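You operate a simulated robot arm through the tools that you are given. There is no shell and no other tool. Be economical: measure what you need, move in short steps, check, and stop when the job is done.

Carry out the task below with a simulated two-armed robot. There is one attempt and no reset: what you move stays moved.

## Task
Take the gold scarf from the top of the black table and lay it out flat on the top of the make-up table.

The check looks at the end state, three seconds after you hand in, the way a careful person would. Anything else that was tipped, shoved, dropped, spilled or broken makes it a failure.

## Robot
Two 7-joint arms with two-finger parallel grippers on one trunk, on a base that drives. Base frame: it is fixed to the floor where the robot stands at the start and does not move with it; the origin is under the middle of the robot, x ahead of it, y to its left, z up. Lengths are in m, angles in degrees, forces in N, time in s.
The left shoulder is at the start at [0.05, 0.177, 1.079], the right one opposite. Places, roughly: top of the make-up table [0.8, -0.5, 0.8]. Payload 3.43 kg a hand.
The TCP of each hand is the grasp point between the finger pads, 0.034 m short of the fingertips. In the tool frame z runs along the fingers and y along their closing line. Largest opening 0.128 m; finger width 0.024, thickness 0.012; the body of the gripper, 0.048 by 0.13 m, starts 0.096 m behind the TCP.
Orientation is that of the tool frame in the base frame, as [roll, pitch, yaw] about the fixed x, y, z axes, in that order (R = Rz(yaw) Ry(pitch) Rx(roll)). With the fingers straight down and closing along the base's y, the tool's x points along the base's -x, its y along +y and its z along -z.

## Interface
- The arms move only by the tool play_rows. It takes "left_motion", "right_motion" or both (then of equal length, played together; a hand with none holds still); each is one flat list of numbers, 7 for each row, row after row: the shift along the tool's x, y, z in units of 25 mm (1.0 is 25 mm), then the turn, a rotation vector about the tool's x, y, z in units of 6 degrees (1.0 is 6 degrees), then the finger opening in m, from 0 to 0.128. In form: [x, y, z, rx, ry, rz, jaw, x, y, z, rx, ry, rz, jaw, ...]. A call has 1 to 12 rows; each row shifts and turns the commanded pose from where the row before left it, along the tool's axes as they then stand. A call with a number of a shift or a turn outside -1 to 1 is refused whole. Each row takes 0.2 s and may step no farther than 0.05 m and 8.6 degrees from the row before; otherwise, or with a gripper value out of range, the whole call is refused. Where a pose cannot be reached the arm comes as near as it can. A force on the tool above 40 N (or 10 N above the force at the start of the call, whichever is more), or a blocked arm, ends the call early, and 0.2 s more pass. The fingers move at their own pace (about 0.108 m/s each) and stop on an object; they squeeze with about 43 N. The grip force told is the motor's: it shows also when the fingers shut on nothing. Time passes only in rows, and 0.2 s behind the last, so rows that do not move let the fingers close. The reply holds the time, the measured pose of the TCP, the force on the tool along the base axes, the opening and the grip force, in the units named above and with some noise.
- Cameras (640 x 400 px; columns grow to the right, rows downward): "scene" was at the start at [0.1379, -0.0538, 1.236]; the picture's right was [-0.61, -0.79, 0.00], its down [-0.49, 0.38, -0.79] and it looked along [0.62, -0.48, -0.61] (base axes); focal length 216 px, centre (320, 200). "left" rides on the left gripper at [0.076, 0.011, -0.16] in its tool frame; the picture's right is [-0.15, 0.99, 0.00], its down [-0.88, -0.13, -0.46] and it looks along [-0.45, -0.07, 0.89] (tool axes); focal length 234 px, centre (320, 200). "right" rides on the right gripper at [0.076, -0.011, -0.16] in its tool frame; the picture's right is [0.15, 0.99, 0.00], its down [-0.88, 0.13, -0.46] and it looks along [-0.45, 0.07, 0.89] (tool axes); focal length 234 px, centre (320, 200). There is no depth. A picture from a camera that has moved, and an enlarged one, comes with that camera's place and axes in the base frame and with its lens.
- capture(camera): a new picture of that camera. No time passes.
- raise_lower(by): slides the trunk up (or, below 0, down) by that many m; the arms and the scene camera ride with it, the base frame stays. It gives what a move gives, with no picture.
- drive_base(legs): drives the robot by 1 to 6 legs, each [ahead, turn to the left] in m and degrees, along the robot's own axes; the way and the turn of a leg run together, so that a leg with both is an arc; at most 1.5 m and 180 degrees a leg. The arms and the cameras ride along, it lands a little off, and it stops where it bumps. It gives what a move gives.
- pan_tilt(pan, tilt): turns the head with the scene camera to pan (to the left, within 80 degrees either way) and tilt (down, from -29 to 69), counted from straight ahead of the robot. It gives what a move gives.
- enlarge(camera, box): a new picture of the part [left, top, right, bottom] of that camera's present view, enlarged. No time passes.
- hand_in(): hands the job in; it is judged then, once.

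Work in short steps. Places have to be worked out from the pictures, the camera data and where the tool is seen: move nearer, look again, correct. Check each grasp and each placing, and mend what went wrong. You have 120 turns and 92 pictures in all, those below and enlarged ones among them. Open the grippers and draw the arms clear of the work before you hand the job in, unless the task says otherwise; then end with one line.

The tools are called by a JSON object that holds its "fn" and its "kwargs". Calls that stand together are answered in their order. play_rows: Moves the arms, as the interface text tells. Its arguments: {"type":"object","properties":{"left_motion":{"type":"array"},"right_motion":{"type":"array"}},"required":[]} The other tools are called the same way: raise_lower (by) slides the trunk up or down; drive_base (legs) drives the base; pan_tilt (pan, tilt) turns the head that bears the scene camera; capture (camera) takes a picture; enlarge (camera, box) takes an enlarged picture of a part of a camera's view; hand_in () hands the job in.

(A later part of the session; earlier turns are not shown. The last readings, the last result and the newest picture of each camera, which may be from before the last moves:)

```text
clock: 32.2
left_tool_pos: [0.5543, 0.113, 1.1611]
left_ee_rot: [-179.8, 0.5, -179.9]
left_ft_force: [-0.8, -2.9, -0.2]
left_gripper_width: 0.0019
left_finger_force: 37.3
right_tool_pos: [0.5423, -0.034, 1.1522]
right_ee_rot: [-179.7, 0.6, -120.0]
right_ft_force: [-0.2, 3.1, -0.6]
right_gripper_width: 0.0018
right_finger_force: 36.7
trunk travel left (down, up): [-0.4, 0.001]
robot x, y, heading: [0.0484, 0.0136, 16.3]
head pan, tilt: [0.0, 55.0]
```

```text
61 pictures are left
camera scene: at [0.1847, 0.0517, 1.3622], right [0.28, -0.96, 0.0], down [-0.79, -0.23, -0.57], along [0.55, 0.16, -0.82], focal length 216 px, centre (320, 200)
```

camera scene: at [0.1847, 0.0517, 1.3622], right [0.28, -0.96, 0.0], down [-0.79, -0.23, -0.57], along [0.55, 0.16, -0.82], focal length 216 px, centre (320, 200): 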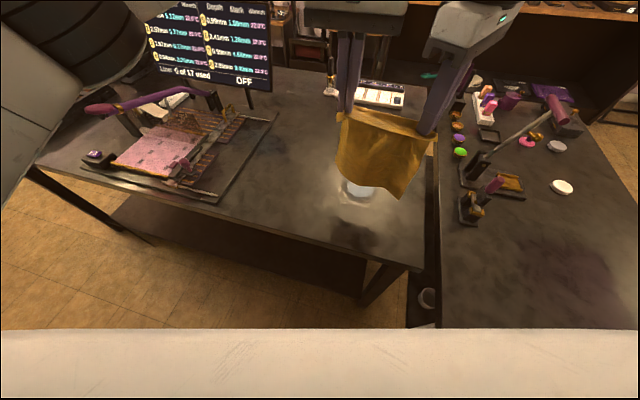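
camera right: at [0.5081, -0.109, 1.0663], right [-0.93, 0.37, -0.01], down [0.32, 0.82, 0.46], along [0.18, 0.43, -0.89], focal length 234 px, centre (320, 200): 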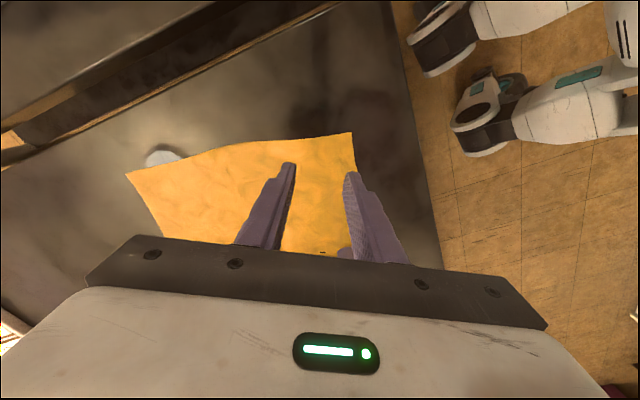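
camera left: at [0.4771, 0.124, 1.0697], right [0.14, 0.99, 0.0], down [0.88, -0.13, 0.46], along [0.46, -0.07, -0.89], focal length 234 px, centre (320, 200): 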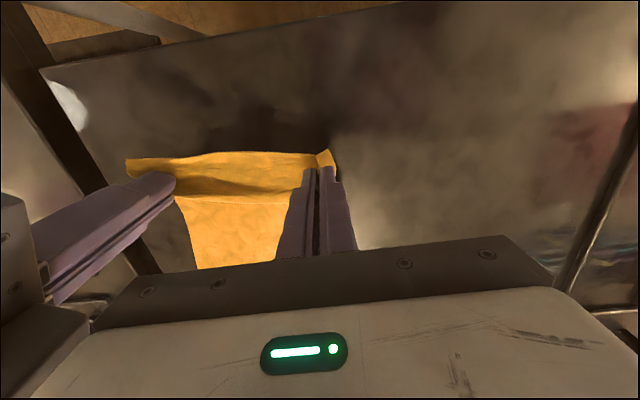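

The scarf hangs clear of the table. Next I'll back away from the table.

{"fn": "drive_base", "kwargs": {"legs": [[-0.33, 0]]}}

{"fn": "drive_base", "kwargs": {"legs": [[0, -60]]}}

{"fn": "capture", "kwargs": {"camera": "scene"}}

```text
clock: 34.4
left_tool_pos: [0.2357, 0.016, 1.1588]
left_ee_rot: [-179.9, 0.4, 179.9]
left_ft_force: [-0.5, -3.2, -0.2]
left_gripper_width: 0.0019
left_finger_force: 36.6
right_tool_pos: [0.2249, -0.1286, 1.1531]
right_ee_rot: [-179.8, 0.7, -120.2]
right_ft_force: [0.3, 3.8, -0.3]
right_gripper_width: 0.002
right_finger_force: 36.8
trunk travel left (down, up): [-0.4, 0.001]
robot x, y, heading: [-0.2692, -0.0797, 16.0]
head pan, tilt: [0.0, 55.0]
```

```text
clock: 37.4
left_tool_pos: [0.0678, -0.4698, 1.16]
left_ee_rot: [-179.8, 0.5, 119.6]
left_ft_force: [-1.6, -1.7, 0.1]
left_gripper_width: 0.0019
left_finger_force: 36.9
right_tool_pos: [-0.0649, -0.5317, 1.1532]
right_ee_rot: [-179.7, 0.7, 179.4]
right_ft_force: [2.1, 1.2, -0.3]
right_gripper_width: 0.0021
right_finger_force: 36.7
trunk travel left (down, up): [-0.4, 0.001]
robot x, y, heading: [-0.2667, -0.0792, -44.4]
head pan, tilt: [0.0, 55.0]
```

```text
60 pictures are left
camera scene: at [-0.1673, -0.1792, 1.3622], right [-0.7, -0.72, 0.0], down [-0.59, 0.57, -0.57], along [0.41, -0.4, -0.82], focal length 216 px, centre (320, 200)
```

scene: 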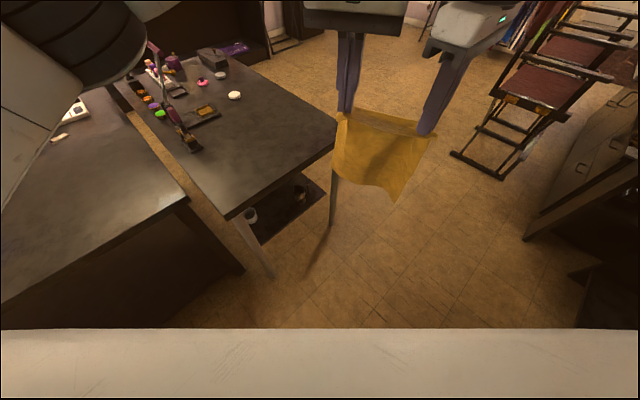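

The floor is clear. The make-up table spans y≈−0.20 to −0.675 and starts at x≈0.26. I'll drive round to stand in front of it with heading ~16°.

{"fn": "drive_base", "kwargs": {"legs": [[0, -45.6], [0.505, 0]]}}

{"fn": "drive_base", "kwargs": {"legs": [[0, 106.4]]}}

{"fn": "capture", "kwargs": {"camera": "scene"}}

```text
clock: 42.5
left_tool_pos: [-0.3078, -1.1002, 1.1594]
left_ee_rot: [-179.8, 0.5, 74.5]
left_ft_force: [-0.5, -0.2, 0.2]
left_gripper_width: 0.0021
left_finger_force: 36.8
right_tool_pos: [-0.4462, -1.0512, 1.1523]
right_ee_rot: [-179.6, 0.6, 134.3]
right_ft_force: [1.6, -0.2, 0.0]
right_gripper_width: 0.0022
right_finger_force: 36.6
trunk travel left (down, up): [-0.4, 0.001]
robot x, y, heading: [-0.2662, -0.5867, -89.6]
head pan, tilt: [0.0, 55.0]
```

```text
clock: 47.4
left_tool_pos: [0.2355, -0.4745, 1.1594]
left_ee_rot: [-179.8, 0.5, -178.2]
left_ft_force: [-0.1, -1.8, -0.4]
left_gripper_width: 0.002
left_finger_force: 37.2
right_tool_pos: [0.2292, -0.6194, 1.1529]
right_ee_rot: [-179.7, 0.6, -118.4]
right_ft_force: [0.8, 1.2, 0.8]
right_gripper_width: 0.0019
right_finger_force: 36.2
trunk travel left (down, up): [-0.4, 0.001]
robot x, y, heading: [-0.2648, -0.5888, 17.6]
head pan, tilt: [0.0, 55.0]
```

```text
59 pictures are left
camera scene: at [-0.1317, -0.5443, 1.3622], right [0.31, -0.95, 0.0], down [-0.78, -0.25, -0.57], along [0.55, 0.18, -0.82], focal length 216 px, centre (320, 200)
```

scene: 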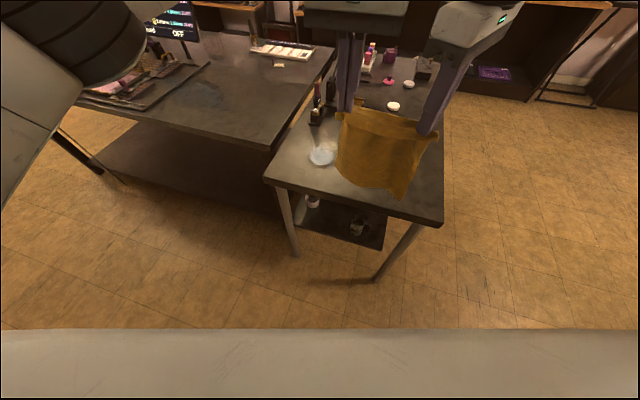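

All clear. I'll correct the heading slightly and drive in 0.33 m, which puts the held edge at about x≈0.55, y≈−0.46.

{"fn": "drive_base", "kwargs": {"legs": [[0, -1.6], [0.33, 0]]}}

{"fn": "capture", "kwargs": {"camera": "scene"}}

{"fn": "capture", "kwargs": {"camera": "left"}}

```text
clock: 49.9
left_tool_pos: [0.5557, -0.3984, 1.1605]
left_ee_rot: [-179.8, 0.6, 179.9]
left_ft_force: [0.3, -1.1, -0.1]
left_gripper_width: 0.0017
left_finger_force: 37.0
right_tool_pos: [0.5437, -0.5443, 1.1525]
right_ee_rot: [-179.9, 0.5, -120.2]
right_ft_force: [0.3, 2.0, 0.5]
right_gripper_width: 0.002
right_finger_force: 37.1
trunk travel left (down, up): [-0.4, 0.001]
robot x, y, heading: [0.0498, -0.4957, 16.0]
head pan, tilt: [0.0, 55.0]
```

```text
58 pictures are left
camera scene: at [0.1859, -0.4569, 1.3621], right [0.28, -0.96, 0.0], down [-0.79, -0.23, -0.57], along [0.55, 0.16, -0.82], focal length 216 px, centre (320, 200)
```

scene: 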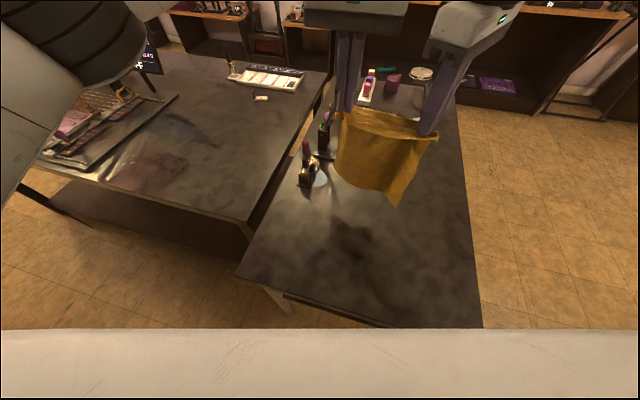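

```text
57 pictures are left
camera left: at [0.4778, -0.3868, 1.3183], right [0.15, 0.99, 0.0], down [0.88, -0.13, 0.46], along [0.46, -0.07, -0.89], focal length 234 px, centre (320, 200)
```

left: 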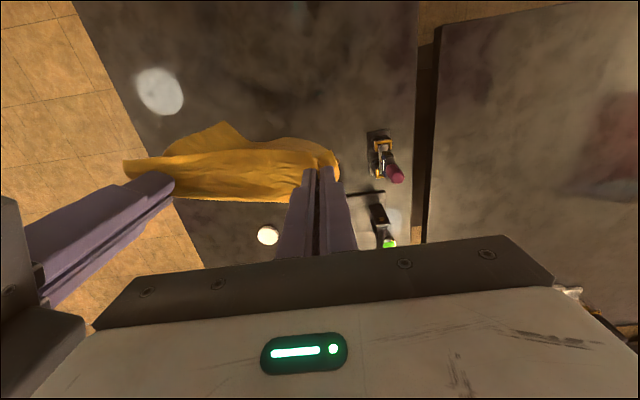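

The cloth's bottom leans slightly toward the robot, so it's best laid outward: bottom edge down at x≈0.31, then hands moving away while lowering. I'll first pull both hands back 0.21 m at this height.

{"fn": "play_rows", "kwargs": {"left_motion": [0.7, 0, 0, 0, 0, 0, 0, 0.7, 0, 0, 0, 0, 0, 0, 0.7, 0, 0, 0, 0, 0, 0, 0.7, 0, 0, 0, 0, 0, 0, 0.7, 0, 0, 0, 0, 0, 0, 0.7, 0, 0, 0, 0, 0, 0, 0.7, 0, 0, 0, 0, 0, 0, 0.7, 0, 0, 0, 0, 0, 0, 0.7, 0, 0, 0, 0, 0, 0, 0.7, 0, 0, 0, 0, 0, 0, 0.7, 0, 0, 0, 0, 0, 0, 0.7, 0, 0, 0, 0, 0, 0], "right_motion": [0.35, 0.606, 0, 0, 0, 0, 0, 0.35, 0.606, 0, 0, 0, 0, 0, 0.35, 0.606, 0, 0, 0, 0, 0, 0.35, 0.606, 0, 0, 0, 0, 0, 0.35, 0.606, 0, 0, 0, 0, 0, 0.35, 0.606, 0, 0, 0, 0, 0, 0.35, 0.606, 0, 0, 0, 0, 0, 0.35, 0.606, 0, 0, 0, 0, 0, 0.35, 0.606, 0, 0, 0, 0, 0, 0.35, 0.606, 0, 0, 0, 0, 0, 0.35, 0.606, 0, 0, 0, 0, 0, 0.35, 0.606, 0, 0, 0, 0, 0]}}

{"fn": "capture", "kwargs": {"camera": "scene"}}

{"fn": "capture", "kwargs": {"camera": "left"}}

```text
clock: 52.5
left_tool_pos: [0.3445, -0.3984, 1.1589]
left_ee_rot: [-179.8, 0.7, 179.9]
left_ft_force: [-0.8, -1.4, 0.2]
left_gripper_width: 0.002
left_finger_force: 36.9
right_tool_pos: [0.3313, -0.5422, 1.151]
right_ee_rot: [-179.7, 0.7, -120.2]
right_ft_force: [0.9, 0.8, 0.8]
right_gripper_width: 0.0021
right_finger_force: 36.6
trunk travel left (down, up): [-0.4, 0.001]
robot x, y, heading: [0.0508, -0.4945, 16.3]
head pan, tilt: [0.0, 55.0]
```

```text
56 pictures are left
camera scene: at [0.1848, -0.457, 1.3623], right [0.28, -0.96, 0.0], down [-0.79, -0.23, -0.57], along [0.55, 0.16, -0.82], focal length 216 px, centre (320, 200)
```

scene: 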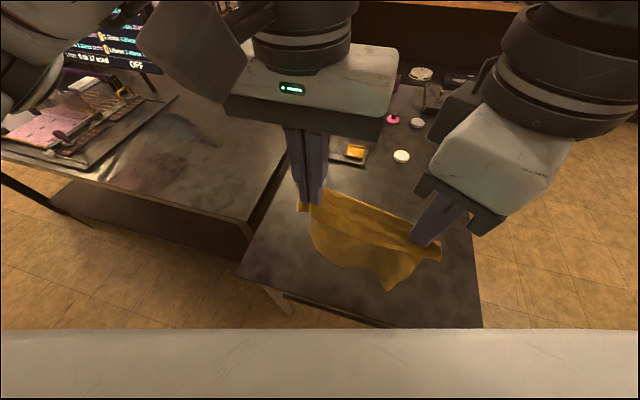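

```text
55 pictures are left
camera left: at [0.2673, -0.3866, 1.3164], right [0.15, 0.99, 0.0], down [0.88, -0.13, 0.46], along [0.46, -0.07, -0.89], focal length 234 px, centre (320, 200)
```

left: 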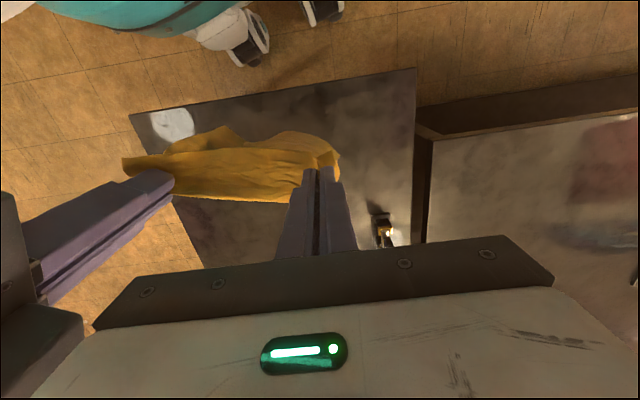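

Now I'll lower the trunk 8 cm to bring the bottom edge near the table, and look.

{"fn": "raise_lower", "kwargs": {"by": -0.08}}

{"fn": "capture", "kwargs": {"camera": "scene"}}

{"fn": "capture", "kwargs": {"camera": "left"}}

```text
clock: 53.7
left_tool_pos: [0.3465, -0.3989, 1.0772]
left_ee_rot: [-179.8, 0.3, 179.8]
left_ft_force: [0.8, -0.7, 0.2]
left_gripper_width: 0.0016
left_finger_force: 37.1
right_tool_pos: [0.3319, -0.5425, 1.0704]
right_ee_rot: [-179.7, 0.6, -120.1]
right_ft_force: [0.0, 1.6, -0.5]
right_gripper_width: 0.0023
right_finger_force: 36.3
trunk travel left (down, up): [-0.32, 0.081]
robot x, y, heading: [0.0501, -0.4954, 16.2]
head pan, tilt: [0.0, 55.0]
```

```text
54 pictures are left
camera scene: at [0.1852, -0.457, 1.2822], right [0.28, -0.96, 0.0], down [-0.79, -0.23, -0.57], along [0.55, 0.16, -0.82], focal length 216 px, centre (320, 200)
```

scene: 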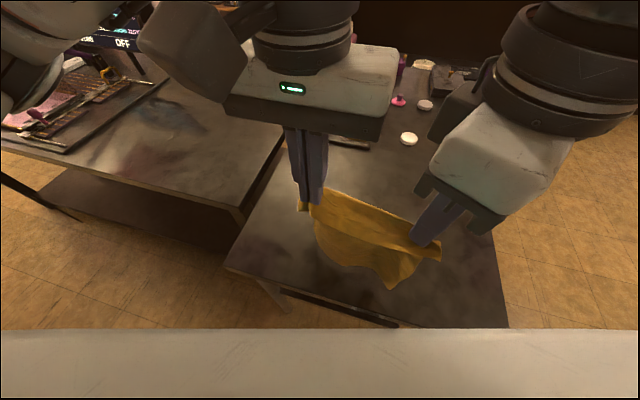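

```text
53 pictures are left
camera left: at [0.2678, -0.3867, 1.2363], right [0.15, 0.99, 0.0], down [0.88, -0.13, 0.46], along [0.46, -0.07, -0.89], focal length 234 px, centre (320, 200)
```

left: 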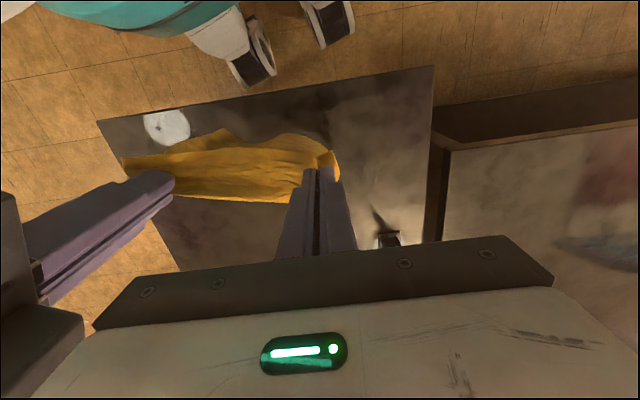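

The bottom edge is about at the table near x≈0.32. I'll lower 25 mm, then move forward and down together, and check partway.

{"fn": "play_rows", "kwargs": {"left_motion": [0, 0, 0.5, 0, 0, 0, 0, 0, 0, 0.5, 0, 0, 0, 0, -0.5, 0, 0.5, 0, 0, 0, 0, -0.5, 0, 0.5, 0, 0, 0, 0, -0.5, 0, 0.5, 0, 0, 0, 0, -0.5, 0, 0.5, 0, 0, 0, 0], "right_motion": [0, 0, 0.5, 0, 0, 0, 0, 0, 0, 0.5, 0, 0, 0, 0, -0.25, -0.433, 0.5, 0, 0, 0, 0, -0.25, -0.433, 0.5, 0, 0, 0, 0, -0.25, -0.433, 0.5, 0, 0, 0, 0, -0.25, -0.433, 0.5, 0, 0, 0, 0]}}

{"fn": "capture", "kwargs": {"camera": "scene"}}

{"fn": "capture", "kwargs": {"camera": "left"}}

```text
clock: 55.1
left_tool_pos: [0.3984, -0.401, 1.0027]
left_ee_rot: [-179.8, 0.5, 179.9]
left_ft_force: [-0.5, 0.7, 0.6]
left_gripper_width: 0.0021
left_finger_force: 36.7
right_tool_pos: [0.3838, -0.5427, 0.9961]
right_ee_rot: [-179.7, 0.7, -120.3]
right_ft_force: [0.6, -0.8, -0.3]
right_gripper_width: 0.0021
right_finger_force: 36.9
trunk travel left (down, up): [-0.32, 0.081]
robot x, y, heading: [0.0524, -0.4938, 16.0]
head pan, tilt: [0.0, 55.0]
```

```text
52 pictures are left
camera scene: at [0.1857, -0.457, 1.2821], right [0.28, -0.96, 0.0], down [-0.79, -0.23, -0.57], along [0.55, 0.16, -0.82], focal length 216 px, centre (320, 200)
```

scene: 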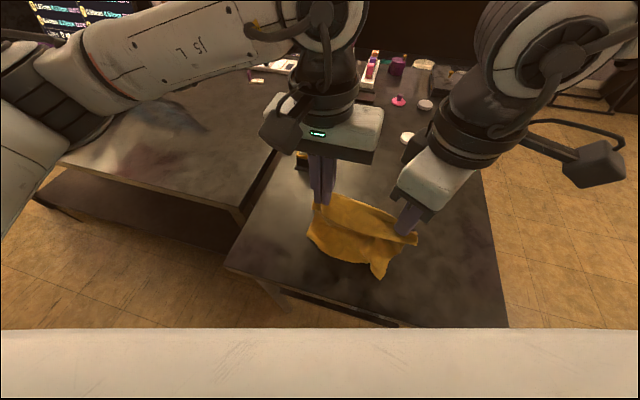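

```text
51 pictures are left
camera left: at [0.3197, -0.3885, 1.1609], right [0.15, 0.99, 0.0], down [0.88, -0.13, 0.46], along [0.46, -0.07, -0.89], focal length 234 px, centre (320, 200)
```

left: 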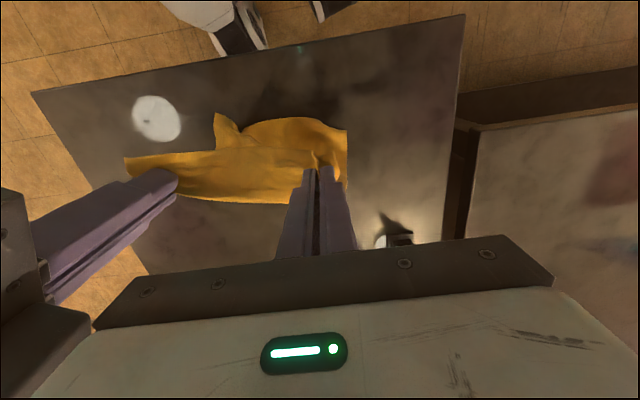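

The bottom edge is laying toward the robot as wanted. I'll continue forward and down.

{"fn": "play_rows", "kwargs": {"left_motion": [-0.5, 0, 0.5, 0, 0, 0, 0, -0.5, 0, 0.5, 0, 0, 0, 0, -0.5, 0, 0.5, 0, 0, 0, 0, -0.5, 0, 0.5, 0, 0, 0, 0, -0.5, 0, 0.5, 0, 0, 0, 0], "right_motion": [-0.25, -0.433, 0.5, 0, 0, 0, 0, -0.25, -0.433, 0.5, 0, 0, 0, 0, -0.25, -0.433, 0.5, 0, 0, 0, 0, -0.25, -0.433, 0.5, 0, 0, 0, 0, -0.25, -0.433, 0.5, 0, 0, 0, 0]}}

{"fn": "capture", "kwargs": {"camera": "scene"}}

{"fn": "capture", "kwargs": {"camera": "left"}}

```text
clock: 56.3
left_tool_pos: [0.4614, -0.399, 0.9382]
left_ee_rot: [-179.9, 0.5, 180.0]
left_ft_force: [-0.7, 0.1, -0.4]
left_gripper_width: 0.0019
left_finger_force: 36.5
right_tool_pos: [0.4475, -0.542, 0.9339]
right_ee_rot: [-179.7, 0.8, -120.2]
right_ft_force: [1.2, 0.0, 0.2]
right_gripper_width: 0.0019
right_finger_force: 36.5
trunk travel left (down, up): [-0.32, 0.081]
robot x, y, heading: [0.0534, -0.493, 16.2]
head pan, tilt: [0.0, 55.0]
```

```text
50 pictures are left
camera scene: at [0.1857, -0.4571, 1.2821], right [0.28, -0.96, 0.0], down [-0.79, -0.23, -0.57], along [0.55, 0.16, -0.82], focal length 216 px, centre (320, 200)
```

scene: 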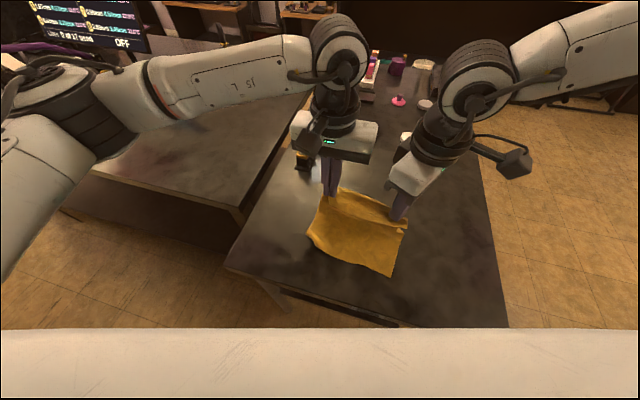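

```text
49 pictures are left
camera left: at [0.3841, -0.3876, 1.098], right [0.15, 0.99, 0.0], down [0.88, -0.13, 0.46], along [0.46, -0.07, -0.89], focal length 234 px, centre (320, 200)
```

left: 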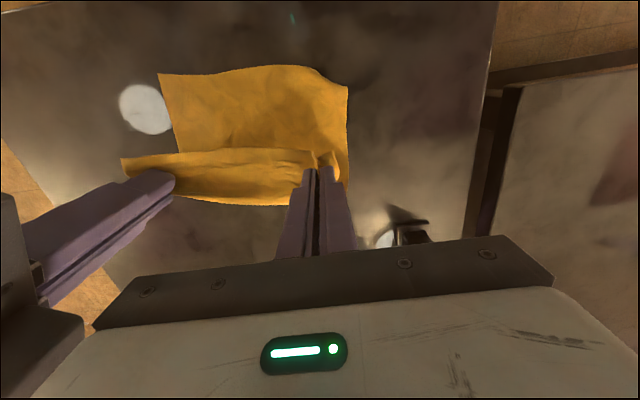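

It's laying out nicely. Before finishing I'll check the clearance between the left hand and the small stand next to it.

{"fn": "enlarge", "kwargs": {"camera": "scene", "box": [240, 80, 480, 230]}}

{"fn": "capture", "kwargs": {"camera": "right"}}

```text
2.67 times, centred on (360, 155) of scene
camera zoom: at [0.1857, -0.4571, 1.2821], right [0.28, -0.96, 0.0], down [-0.79, -0.23, -0.57], along [0.55, 0.16, -0.82], focal length 577 px, centre (213, 320)
```

zoom: 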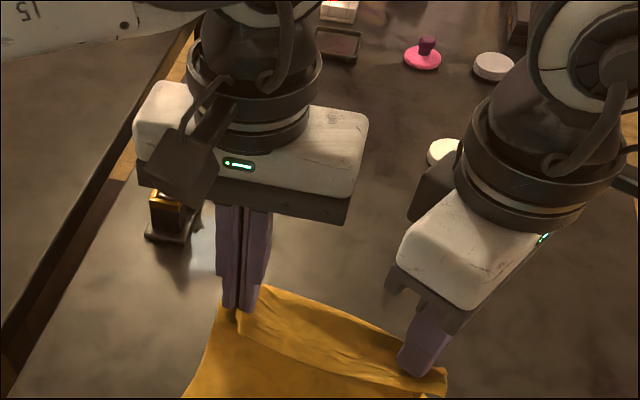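

```text
47 pictures are left
camera right: at [0.4193, -0.615, 1.0927], right [-0.93, 0.37, -0.01], down [0.33, 0.82, 0.47], along [0.18, 0.43, -0.89], focal length 234 px, centre (320, 200)
```

right: 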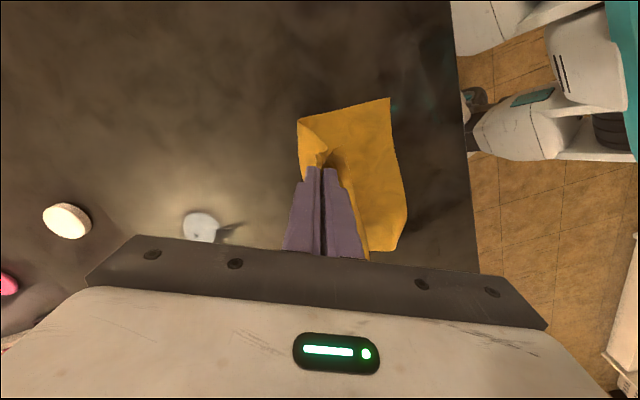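

The stand's nearest side is at about y≈−0.305, x≈0.60. I'll bias the remaining lay about 3 cm to the right to keep well clear of it.

{"fn": "play_rows", "kwargs": {"left_motion": [-0.5, -0.2, 0.5, 0, 0, 0, 0, -0.5, -0.2, 0.5, 0, 0, 0, 0, -0.5, -0.2, 0.5, 0, 0, 0, 0, -0.5, -0.2, 0.5, 0, 0, 0, 0, -0.5, -0.2, 0.5, 0, 0, 0, 0, -0.5, -0.2, 0.5, 0, 0, 0, 0], "right_motion": [-0.08, -0.533, 0.5, 0, 0, 0, 0, -0.08, -0.533, 0.5, 0, 0, 0, 0, -0.08, -0.533, 0.5, 0, 0, 0, 0, -0.08, -0.533, 0.5, 0, 0, 0, 0, -0.08, -0.533, 0.5, 0, 0, 0, 0, -0.08, -0.533, 0.5, 0, 0, 0, 0]}}

{"fn": "capture", "kwargs": {"camera": "scene"}}

{"fn": "capture", "kwargs": {"camera": "left"}}

```text
clock: 57.7
left_tool_pos: [0.5365, -0.4295, 0.8639]
left_ee_rot: [-179.8, 0.5, 179.9]
left_ft_force: [-0.4, -0.6, 0.0]
left_gripper_width: 0.0019
left_finger_force: 37.2
right_tool_pos: [0.5223, -0.5724, 0.8585]
right_ee_rot: [-179.9, 0.8, -120.2]
right_ft_force: [0.6, 0.0, -0.8]
right_gripper_width: 0.0018
right_finger_force: 36.9
trunk travel left (down, up): [-0.32, 0.081]
robot x, y, heading: [0.0516, -0.4955, 15.9]
head pan, tilt: [0.0, 55.0]
```

```text
46 pictures are left
camera scene: at [0.1857, -0.4572, 1.2821], right [0.28, -0.96, 0.0], down [-0.79, -0.23, -0.57], along [0.55, 0.16, -0.82], focal length 216 px, centre (320, 200)
```

scene: 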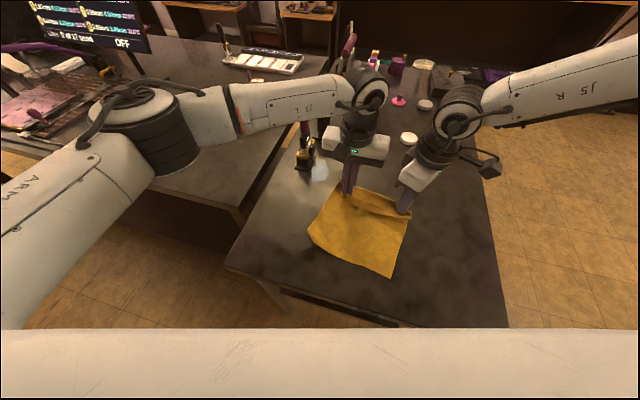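

```text
45 pictures are left
camera left: at [0.4581, -0.4183, 1.0235], right [0.15, 0.99, 0.0], down [0.88, -0.13, 0.46], along [0.46, -0.07, -0.89], focal length 234 px, centre (320, 200)
```

left: 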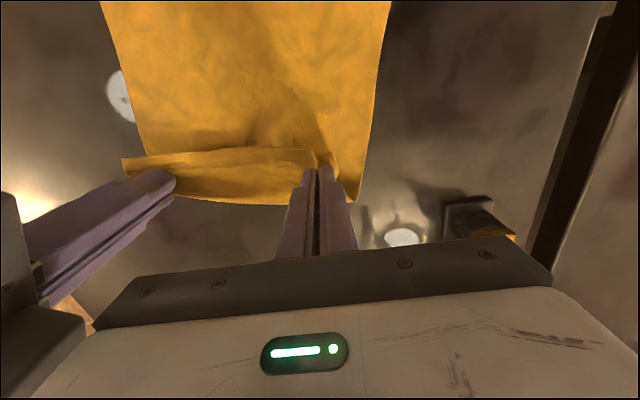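

I see a problem. The hem margin on the robot side of the pinch line would end up folded over on top. The fix is to re-lay the other way: lift again, then draw the hands back toward the robot so the cloth trails away from them. First I'll lift.

{"fn": "play_rows", "kwargs": {"left_motion": [-0.2, 0, -0.8, 0, 0, 0, 0, -0.2, 0, -0.8, 0, 0, 0, 0, -0.2, 0, -0.8, 0, 0, 0, 0, -0.2, 0, -0.8, 0, 0, 0, 0, -0.2, 0, -0.8, 0, 0, 0, 0, -0.2, 0, -0.8, 0, 0, 0, 0, -0.2, 0, -0.8, 0, 0, 0, 0], "right_motion": [-0.1, -0.173, -0.8, 0, 0, 0, 0, -0.1, -0.173, -0.8, 0, 0, 0, 0, -0.1, -0.173, -0.8, 0, 0, 0, 0, -0.1, -0.173, -0.8, 0, 0, 0, 0, -0.1, -0.173, -0.8, 0, 0, 0, 0, -0.1, -0.173, -0.8, 0, 0, 0, 0, -0.1, -0.173, -0.8, 0, 0, 0, 0]}}

{"fn": "capture", "kwargs": {"camera": "scene"}}

{"fn": "capture", "kwargs": {"camera": "left"}}

```text
clock: 59.3
left_tool_pos: [0.5683, -0.4303, 1.0072]
left_ee_rot: [-179.8, 0.6, -180.0]
left_ft_force: [-0.4, -0.4, 0.3]
left_gripper_width: 0.0019
left_finger_force: 37.0
right_tool_pos: [0.5556, -0.5737, 1.0006]
right_ee_rot: [-179.7, 0.7, -120.1]
right_ft_force: [-0.5, 1.5, -0.1]
right_gripper_width: 0.002
right_finger_force: 36.3
trunk travel left (down, up): [-0.32, 0.081]
robot x, y, heading: [0.0474, -0.4944, 16.2]
head pan, tilt: [0.0, 55.0]
```

```text
44 pictures are left
camera scene: at [0.1853, -0.4572, 1.2822], right [0.28, -0.96, 0.0], down [-0.79, -0.23, -0.57], along [0.55, 0.16, -0.82], focal length 216 px, centre (320, 200)
```

scene: 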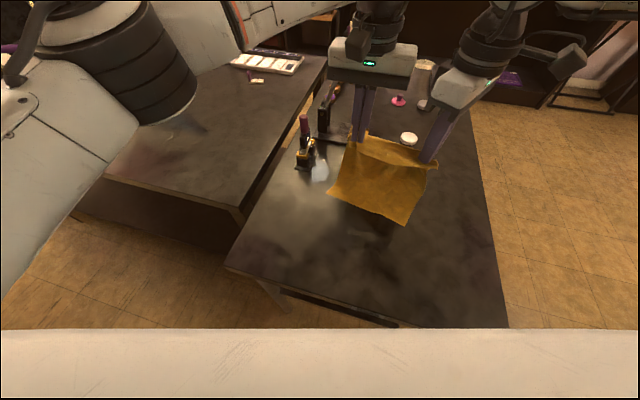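

```text
43 pictures are left
camera left: at [0.4901, -0.4181, 1.1663], right [0.15, 0.99, 0.0], down [0.88, -0.13, 0.46], along [0.46, -0.07, -0.89], focal length 234 px, centre (320, 200)
```

left: 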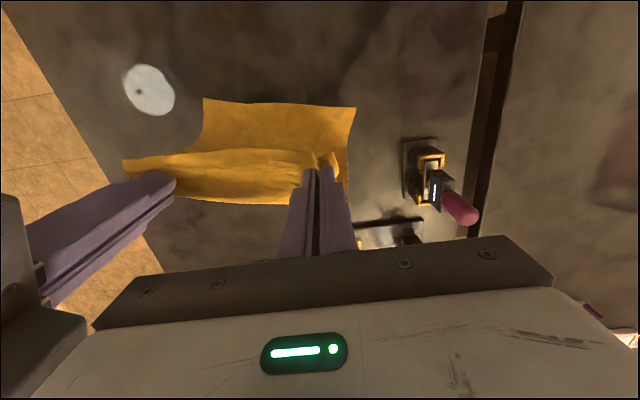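

The bottom edge still trails toward the robot by ~7 cm. I'll raise 4 cm more so it barely touches, then draw back 7 cm level and see whether it flips to trail away.

{"fn": "play_rows", "kwargs": {"left_motion": [-0.3, 0, -0.8, 0, 0, 0, 0, -0.3, 0, -0.8, 0, 0, 0, 0, 0, 0, 0, 0, 0, 0, 0, 0.6, 0, 0, 0, 0, 0, 0, 0.6, 0, 0, 0, 0, 0, 0, 0.6, 0, 0.1, 0, 0, 0, 0, 0.6, 0, 0.2, 0, 0, 0, 0, 0.6, 0, 0.2, 0, 0, 0, 0], "right_motion": [-0.15, -0.26, -0.8, 0, 0, 0, 0, -0.15, -0.26, -0.8, 0, 0, 0, 0, 0, 0, 0, 0, 0, 0, 0, 0.3, 0.52, 0, 0, 0, 0, 0, 0.3, 0.52, 0, 0, 0, 0, 0, 0.3, 0.52, 0.1, 0, 0, 0, 0, 0.3, 0.52, 0.2, 0, 0, 0, 0, 0.3, 0.52, 0.2, 0, 0, 0, 0]}}

{"fn": "capture", "kwargs": {"camera": "scene"}}

{"fn": "capture", "kwargs": {"camera": "left"}}

```text
clock: 61.1
left_tool_pos: [0.5075, -0.4288, 1.0335]
left_ee_rot: [-179.8, 0.6, 179.9]
left_ft_force: [-0.1, 0.5, -0.3]
left_gripper_width: 0.002
left_finger_force: 36.9
right_tool_pos: [0.494, -0.5715, 1.0271]
right_ee_rot: [-179.8, 0.7, -120.2]
right_ft_force: [-0.4, 0.2, -1.1]
right_gripper_width: 0.002
right_finger_force: 36.6
trunk travel left (down, up): [-0.32, 0.081]
robot x, y, heading: [0.0511, -0.4921, 16.3]
head pan, tilt: [0.0, 55.0]
```

```text
42 pictures are left
camera scene: at [0.185, -0.4569, 1.2822], right [0.28, -0.96, 0.0], down [-0.79, -0.23, -0.57], along [0.55, 0.16, -0.82], focal length 216 px, centre (320, 200)
```

scene: 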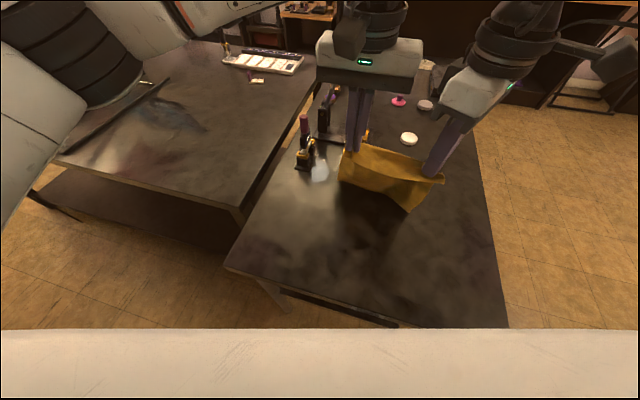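

```text
41 pictures are left
camera left: at [0.4294, -0.4168, 1.1922], right [0.15, 0.99, 0.0], down [0.88, -0.13, 0.46], along [0.46, -0.07, -0.89], focal length 234 px, centre (320, 200)
```

left: 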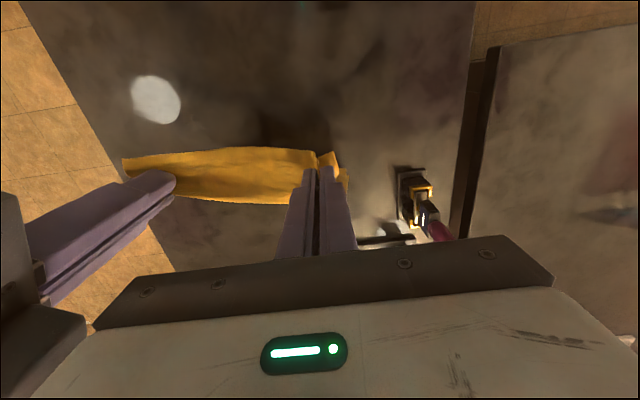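

The cloth no longer lies on the robot side, so it has flipped to trail away. I want the final position ~4 cm further onto the table. So I'll lift, drive ahead 4.5 cm, and repeat the draw-back from there.

{"fn": "play_rows", "kwargs": {"left_motion": [-0.5, 0, -0.8, 0, 0, 0, 0, -0.6, 0, -0.8, 0, 0, 0, 0, -0.6, 0, -0.8, 0, 0, 0, 0, -0.6, 0, 0, 0, 0, 0, 0], "right_motion": [-0.25, -0.433, -0.8, 0, 0, 0, 0, -0.3, -0.52, -0.8, 0, 0, 0, 0, -0.3, -0.52, -0.8, 0, 0, 0, 0, -0.3, -0.52, 0, 0, 0, 0, 0]}}

{"fn": "drive_base", "kwargs": {"legs": [[0.045, 0]]}}

{"fn": "capture", "kwargs": {"camera": "left"}}

```text
clock: 62.1
left_tool_pos: [0.5645, -0.4294, 1.0944]
left_ee_rot: [-179.8, 0.5, 179.8]
left_ft_force: [-0.9, -2.1, 0.2]
left_gripper_width: 0.002
left_finger_force: 36.6
right_tool_pos: [0.5521, -0.5734, 1.0875]
right_ee_rot: [-179.7, 0.5, -120.4]
right_ft_force: [0.2, 2.1, 0.1]
right_gripper_width: 0.0018
right_finger_force: 36.6
trunk travel left (down, up): [-0.32, 0.081]
robot x, y, heading: [0.0507, -0.4946, 16.1]
head pan, tilt: [0.0, 55.0]
```

```text
clock: 63.1
left_tool_pos: [0.5977, -0.4216, 1.0945]
left_ee_rot: [-179.8, 0.6, 179.5]
left_ft_force: [-0.6, -1.2, -0.4]
left_gripper_width: 0.0022
left_finger_force: 36.4
right_tool_pos: [0.585, -0.5667, 1.088]
right_ee_rot: [-179.8, 0.7, -120.8]
right_ft_force: [-0.1, 1.3, 0.4]
right_gripper_width: 0.0019
right_finger_force: 36.5
trunk travel left (down, up): [-0.32, 0.081]
robot x, y, heading: [0.0868, -0.4829, 15.2]
head pan, tilt: [0.0, 55.0]
stopped in leg 1: the robot was blocked; the commanded pose is now the measured one
```

```text
40 pictures are left
camera left: at [0.5211, -0.4084, 1.2532], right [0.15, 0.99, 0.0], down [0.88, -0.14, 0.46], along [0.46, -0.08, -0.89], focal length 234 px, centre (320, 200)
```

left: 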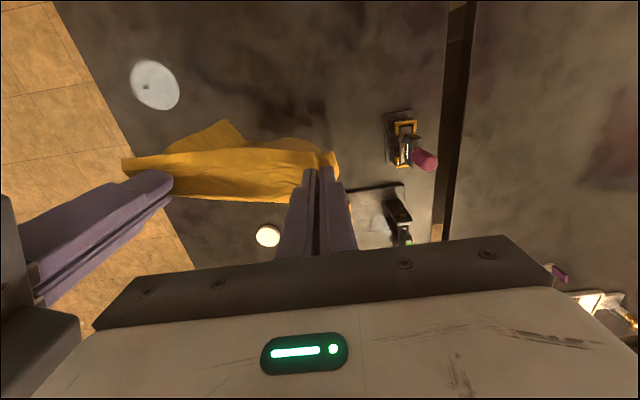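

The base touched something after ~3.6 cm, so I'll back off 1 cm at once and then check that the table and its items haven't moved.

{"fn": "drive_base", "kwargs": {"legs": [[-0.012, 0]]}}

{"fn": "capture", "kwargs": {"camera": "scene"}}

```text
clock: 63.9
left_tool_pos: [0.588, -0.4241, 1.0945]
left_ee_rot: [-179.7, 0.5, 179.6]
left_ft_force: [-0.5, -1.8, -0.6]
left_gripper_width: 0.0022
left_finger_force: 36.7
right_tool_pos: [0.5731, -0.5692, 1.0885]
right_ee_rot: [-179.8, 0.7, -120.8]
right_ft_force: [0.4, 1.4, 0.1]
right_gripper_width: 0.0019
right_finger_force: 36.4
trunk travel left (down, up): [-0.32, 0.081]
robot x, y, heading: [0.0701, -0.4858, 15.6]
head pan, tilt: [0.0, 55.0]
```

```text
39 pictures are left
camera scene: at [0.2077, -0.45, 1.2823], right [0.27, -0.96, 0.0], down [-0.79, -0.22, -0.57], along [0.55, 0.15, -0.82], focal length 216 px, centre (320, 200)
```

scene: 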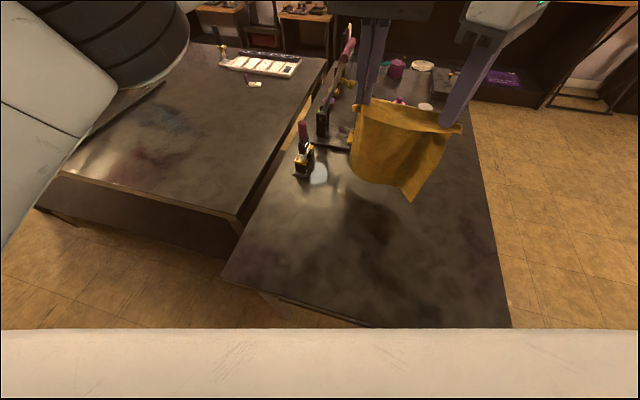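

The table and its items look undisturbed. Next, extend and lower so the bottom edge just touches, then draw back as before.

{"fn": "play_rows", "kwargs": {"left_motion": [-0.6, -0.4, 0.6, 0, 0, 0, 0, -0.6, -0.4, 0.6, 0, 0, 0, 0, 0, 0, 0.8, 0, 0, 0, 0, 0, 0, 0, 0, 0, 0, 0, 0.6, 0, 0, 0, 0, 0, 0, 0.6, 0, 0, 0, 0, 0, 0, 0.6, 0, 0.1, 0, 0, 0, 0, 0.6, 0, 0.2, 0, 0, 0, 0, 0.6, 0, 0.2, 0, 0, 0, 0], "right_motion": [0.035, -0.72, 0.6, 0, 0, 0, 0, 0.035, -0.72, 0.6, 0, 0, 0, 0, 0, 0, 0.8, 0, 0, 0, 0, 0, 0, 0, 0, 0, 0, 0, 0.31, 0.52, 0, 0, 0, 0, 0, 0.31, 0.52, 0, 0, 0, 0, 0, 0.31, 0.52, 0.1, 0, 0, 0, 0, 0.31, 0.52, 0.2, 0, 0, 0, 0, 0.31, 0.52, 0.2, 0, 0, 0, 0]}}

{"fn": "capture", "kwargs": {"camera": "left"}}

{"fn": "capture", "kwargs": {"camera": "right"}}

{"fn": "capture", "kwargs": {"camera": "scene"}}

```text
clock: 64.5
left_tool_pos: [0.6216, -0.4114, 1.0842]
left_ee_rot: [-175.5, 0.8, -177.7]
left_ft_force: [-4.9, -18.6, -1.8]
left_gripper_width: 0.0018
left_finger_force: 36.5
left hand out of reach, approached as far as the arm can: row 2
right_tool_pos: [0.5866, -0.5669, 1.068]
right_ee_rot: [-179.7, 3.1, -120.2]
right_ft_force: [5.5, 18.6, 2.0]
right_gripper_width: 0.0019
right_finger_force: 36.9
right hand out of reach, approached as far as the arm can: row 1, 2
trunk travel left (down, up): [-0.32, 0.081]
robot x, y, heading: [0.073, -0.4873, 15.9]
head pan, tilt: [0.0, 55.0]
stopped in row 2 (right hand): the force on the tool passed its limit (the readings are from after the stop); the commanded pose is now the measured one
```

```text
38 pictures are left
camera left: at [0.5419, -0.3913, 1.2414], right [0.11, 0.99, -0.08], down [0.88, -0.06, 0.48], along [0.47, -0.12, -0.88], focal length 234 px, centre (320, 200)
```

left: 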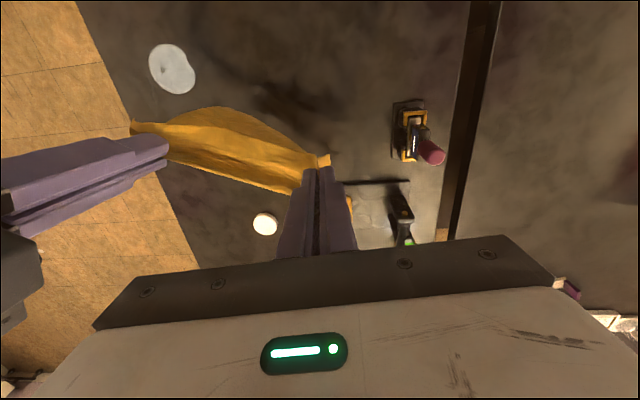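

```text
37 pictures are left
camera right: at [0.5535, -0.645, 1.2235], right [-0.93, 0.37, -0.01], down [0.32, 0.8, 0.5], along [0.2, 0.46, -0.86], focal length 234 px, centre (320, 200)
```

right: 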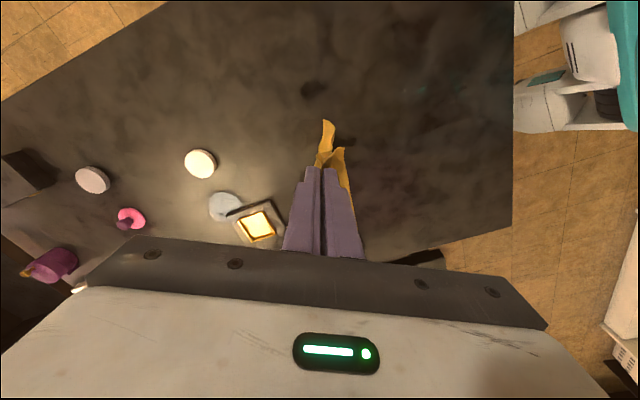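

```text
36 pictures are left
camera scene: at [0.2083, -0.4492, 1.2822], right [0.27, -0.96, 0.0], down [-0.79, -0.22, -0.57], along [0.55, 0.15, -0.82], focal length 216 px, centre (320, 200)
```

scene: 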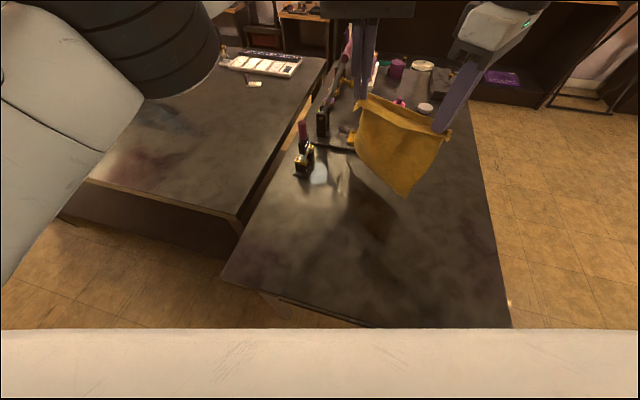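

The right arm ran out of reach and the cloth was briefly pulled tight, but both hands still hold it. I'll relax the tension by restoring the hands' relative pose.

{"fn": "play_rows", "kwargs": {"left_motion": [0.5, -0.28, 0.2, -0.4, 0, 0.19, 0, 0.5, -0.28, 0.2, -0.35, 0, 0.19, 0, 0, 0, 0, 0, 0, 0, 0], "right_motion": [0.05, 0.1, 0, 0, 0.2, 0, 0, 0.05, 0.1, 0, 0, 0.2, 0, 0, 0, 0, 0, 0, 0, 0, 0]}}

{"fn": "capture", "kwargs": {"camera": "left"}}

```text
clock: 65.3
left_tool_pos: [0.5967, -0.4222, 1.0751]
left_ee_rot: [179.2, 1.2, -179.7]
left_ft_force: [0.9, -4.0, -0.4]
left_gripper_width: 0.0019
left_finger_force: 36.4
right_tool_pos: [0.5795, -0.5708, 1.065]
right_ee_rot: [-179.7, 0.0, -120.5]
right_ft_force: [0.8, 3.6, 0.0]
right_gripper_width: 0.002
right_finger_force: 36.6
trunk travel left (down, up): [-0.32, 0.081]
robot x, y, heading: [0.0699, -0.4855, 15.6]
head pan, tilt: [0.0, 55.0]
```

```text
35 pictures are left
camera left: at [0.5184, -0.4151, 1.2331], right [0.14, 0.99, 0.02], down [0.87, -0.13, 0.47], along [0.47, -0.05, -0.88], focal length 234 px, centre (320, 200)
```

left: 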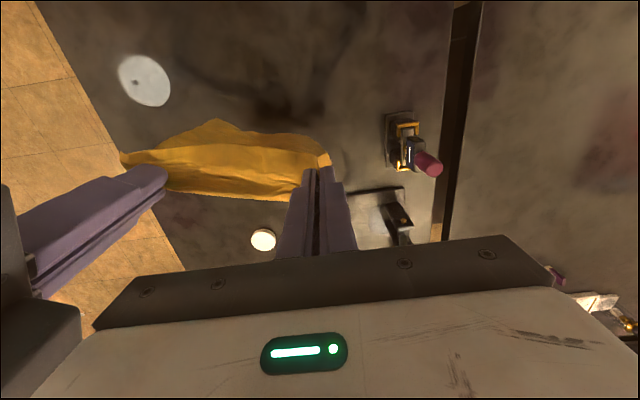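

Good: tension is back to normal. I'll lower with the trunk 3 cm, then draw the hands back.

{"fn": "raise_lower", "kwargs": {"by": -0.03}}

{"fn": "play_rows", "kwargs": {"left_motion": [0.6, 0, 0, 0, 0, 0, 0, 0.6, 0, 0, 0, 0, 0, 0, 0.6, 0, 0.1, 0, 0, 0, 0, 0.6, 0, 0.2, 0, 0, 0, 0], "right_motion": [0.305, 0.517, 0, 0, 0, 0, 0, 0.305, 0.517, 0, 0, 0, 0, 0, 0.305, 0.517, 0.1, 0, 0, 0, 0, 0.305, 0.517, 0.2, 0, 0, 0, 0]}}

{"fn": "capture", "kwargs": {"camera": "left"}}

{"fn": "capture", "kwargs": {"camera": "right"}}

```text
clock: 66.0
left_tool_pos: [0.5973, -0.423, 1.0444]
left_ee_rot: [179.3, 1.2, -179.8]
left_ft_force: [-0.8, -2.8, -0.3]
left_gripper_width: 0.0021
left_finger_force: 36.7
right_tool_pos: [0.581, -0.5705, 1.0357]
right_ee_rot: [-179.7, 0.1, -120.4]
right_ft_force: [-0.1, 2.6, 0.2]
right_gripper_width: 0.0022
right_finger_force: 36.8
trunk travel left (down, up): [-0.29, 0.111]
robot x, y, heading: [0.0758, -0.4883, 15.6]
head pan, tilt: [0.0, 55.0]
```

```text
clock: 67.0
left_tool_pos: [0.5368, -0.4249, 1.0369]
left_ee_rot: [179.3, 1.2, -179.7]
left_ft_force: [-0.6, -0.9, 0.3]
left_gripper_width: 0.0018
left_finger_force: 36.5
right_tool_pos: [0.5195, -0.5699, 1.0281]
right_ee_rot: [-179.8, 0.0, -120.6]
right_ft_force: [-0.9, 1.5, -0.2]
right_gripper_width: 0.002
right_finger_force: 37.2
trunk travel left (down, up): [-0.29, 0.111]
robot x, y, heading: [0.0734, -0.4908, 15.7]
head pan, tilt: [0.0, 55.0]
```

```text
34 pictures are left
camera left: at [0.4579, -0.4167, 1.194], right [0.14, 0.99, 0.01], down [0.87, -0.13, 0.47], along [0.47, -0.05, -0.88], focal length 234 px, centre (320, 200)
```

left: 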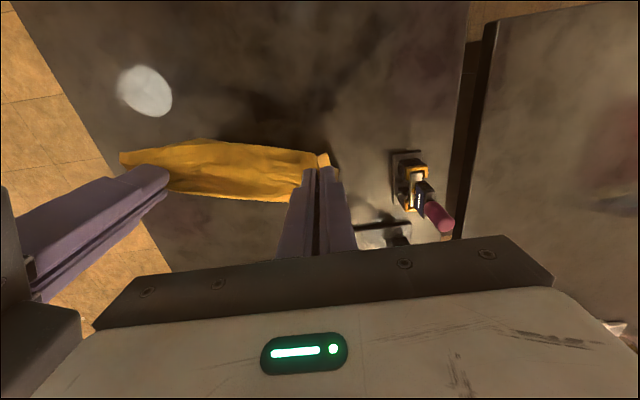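

```text
33 pictures are left
camera right: at [0.491, -0.6414, 1.189], right [-0.93, 0.38, -0.01], down [0.33, 0.83, 0.46], along [0.18, 0.42, -0.89], focal length 234 px, centre (320, 200)
```

right: 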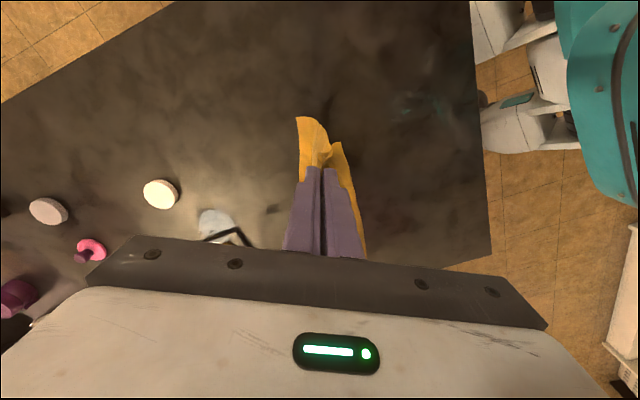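

The bottom now trails away (+x). I'll draw back and down together, halfway first.

{"fn": "play_rows", "kwargs": {"left_motion": [0.5, 0, 0.3, 0, 0, 0, 0, 0.5, 0, 0.4, 0, 0, 0, 0, 0.5, 0, 0.5, 0, 0, 0, 0, 0.5, 0, 0.5, 0, 0, 0, 0, 0.5, 0, 0.5, 0, 0, 0, 0, 0.5, 0, 0.5, 0, 0, 0, 0], "right_motion": [0.255, 0.43, 0.3, 0, 0, 0, 0, 0.255, 0.43, 0.4, 0, 0, 0, 0, 0.255, 0.43, 0.5, 0, 0, 0, 0, 0.255, 0.43, 0.5, 0, 0, 0, 0, 0.255, 0.43, 0.5, 0, 0, 0, 0, 0.255, 0.43, 0.5, 0, 0, 0, 0]}}

{"fn": "capture", "kwargs": {"camera": "right"}}

{"fn": "capture", "kwargs": {"camera": "scene"}}

```text
clock: 68.4
left_tool_pos: [0.4632, -0.4244, 0.9669]
left_ee_rot: [179.3, 1.1, -179.8]
left_ft_force: [-0.6, -2.9, -0.5]
left_gripper_width: 0.0021
left_finger_force: 36.5
right_tool_pos: [0.4468, -0.5691, 0.9606]
right_ee_rot: [-179.7, 0.1, -120.5]
right_ft_force: [0.8, 2.2, -0.1]
right_gripper_width: 0.0021
right_finger_force: 36.8
trunk travel left (down, up): [-0.29, 0.111]
robot x, y, heading: [0.0747, -0.4842, 15.6]
head pan, tilt: [0.0, 55.0]
```

```text
32 pictures are left
camera right: at [0.4177, -0.6416, 1.1201], right [-0.93, 0.38, 0.0], down [0.33, 0.82, 0.46], along [0.18, 0.42, -0.89], focal length 234 px, centre (320, 200)
```

right: 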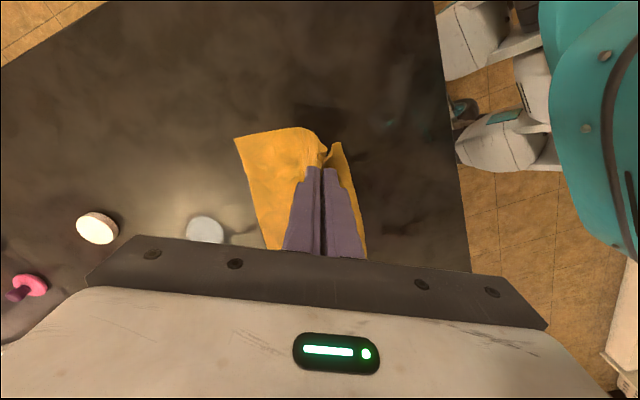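

```text
31 pictures are left
camera scene: at [0.2084, -0.4498, 1.2522], right [0.27, -0.96, 0.0], down [-0.79, -0.22, -0.57], along [0.55, 0.15, -0.82], focal length 216 px, centre (320, 200)
```

scene: 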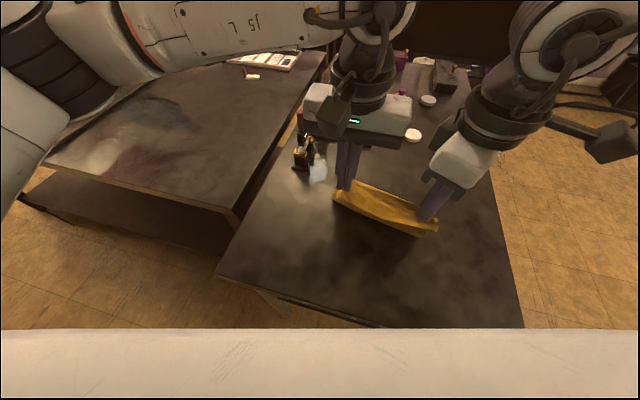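

It's laying out away from the hands as wanted, with the far edge near x≈0.555. I'll continue back and down to just above the table.

{"fn": "play_rows", "kwargs": {"left_motion": [0.52, 0, 0.5, 0, 0, 0, 0, 0.52, 0, 0.5, 0, 0, 0, 0, 0.52, 0, 0.5, 0, 0, 0, 0, 0.52, 0, 0.5, 0, 0, 0, 0, 0.52, 0, 0.5, 0, 0, 0, 0, 0.52, 0, 0.5, 0, 0, 0, 0, 0.52, 0, 0.5, 0, 0, 0, 0, 0.52, 0, 0.5, 0, 0, 0, 0], "right_motion": [0.264, 0.448, 0.5, 0, 0, 0, 0, 0.264, 0.448, 0.5, 0, 0, 0, 0, 0.264, 0.448, 0.5, 0, 0, 0, 0, 0.264, 0.448, 0.5, 0, 0, 0, 0, 0.264, 0.448, 0.5, 0, 0, 0, 0, 0.264, 0.448, 0.5, 0, 0, 0, 0, 0.264, 0.448, 0.5, 0, 0, 0, 0, 0.264, 0.448, 0.5, 0, 0, 0, 0]}}

{"fn": "capture", "kwargs": {"camera": "right"}}

{"fn": "capture", "kwargs": {"camera": "left"}}

{"fn": "capture", "kwargs": {"camera": "scene"}}

```text
clock: 70.2
left_tool_pos: [0.3626, -0.4216, 0.8646]
left_ee_rot: [179.2, 1.2, -179.9]
left_ft_force: [-0.7, -0.3, -1.3]
left_gripper_width: 0.0016
left_finger_force: 36.2
right_tool_pos: [0.3582, -0.5598, 0.8588]
right_ee_rot: [-179.8, -0.1, -120.4]
right_ft_force: [-0.1, -0.4, -0.7]
right_gripper_width: 0.002
right_finger_force: 37.3
right hand out of reach, approached as far as the arm can: row 7, 8
trunk travel left (down, up): [-0.29, 0.111]
robot x, y, heading: [0.0715, -0.4853, 15.7]
head pan, tilt: [0.0, 55.0]
```

```text
30 pictures are left
camera right: at [0.3294, -0.6304, 1.0186], right [-0.93, 0.38, 0.0], down [0.33, 0.83, 0.45], along [0.17, 0.42, -0.89], focal length 234 px, centre (320, 200)
```

right: 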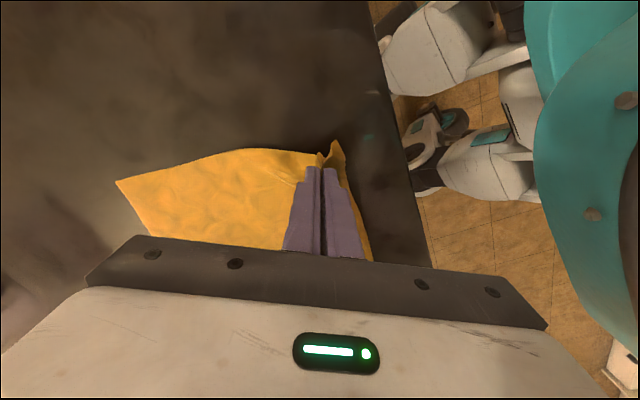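

```text
29 pictures are left
camera left: at [0.2835, -0.4129, 1.023], right [0.14, 0.99, 0.02], down [0.87, -0.13, 0.47], along [0.47, -0.05, -0.88], focal length 234 px, centre (320, 200)
```

left: 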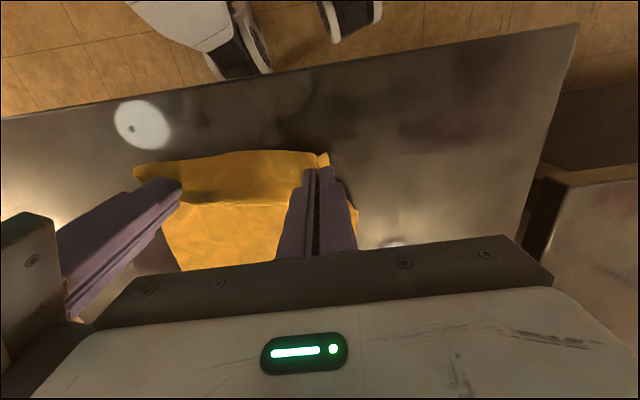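

```text
28 pictures are left
camera scene: at [0.2086, -0.45, 1.2522], right [0.27, -0.96, 0.0], down [-0.79, -0.22, -0.57], along [0.55, 0.15, -0.82], focal length 216 px, centre (320, 200)
```

scene: 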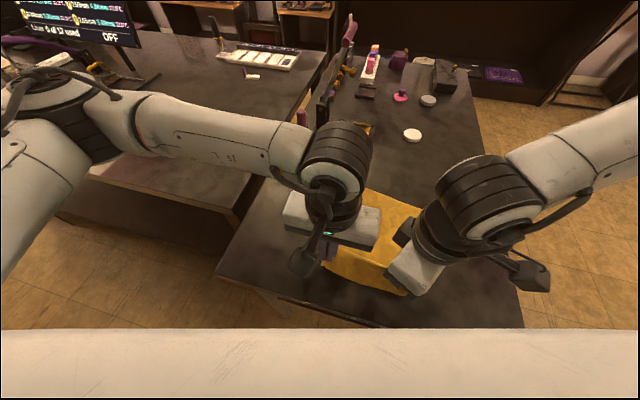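

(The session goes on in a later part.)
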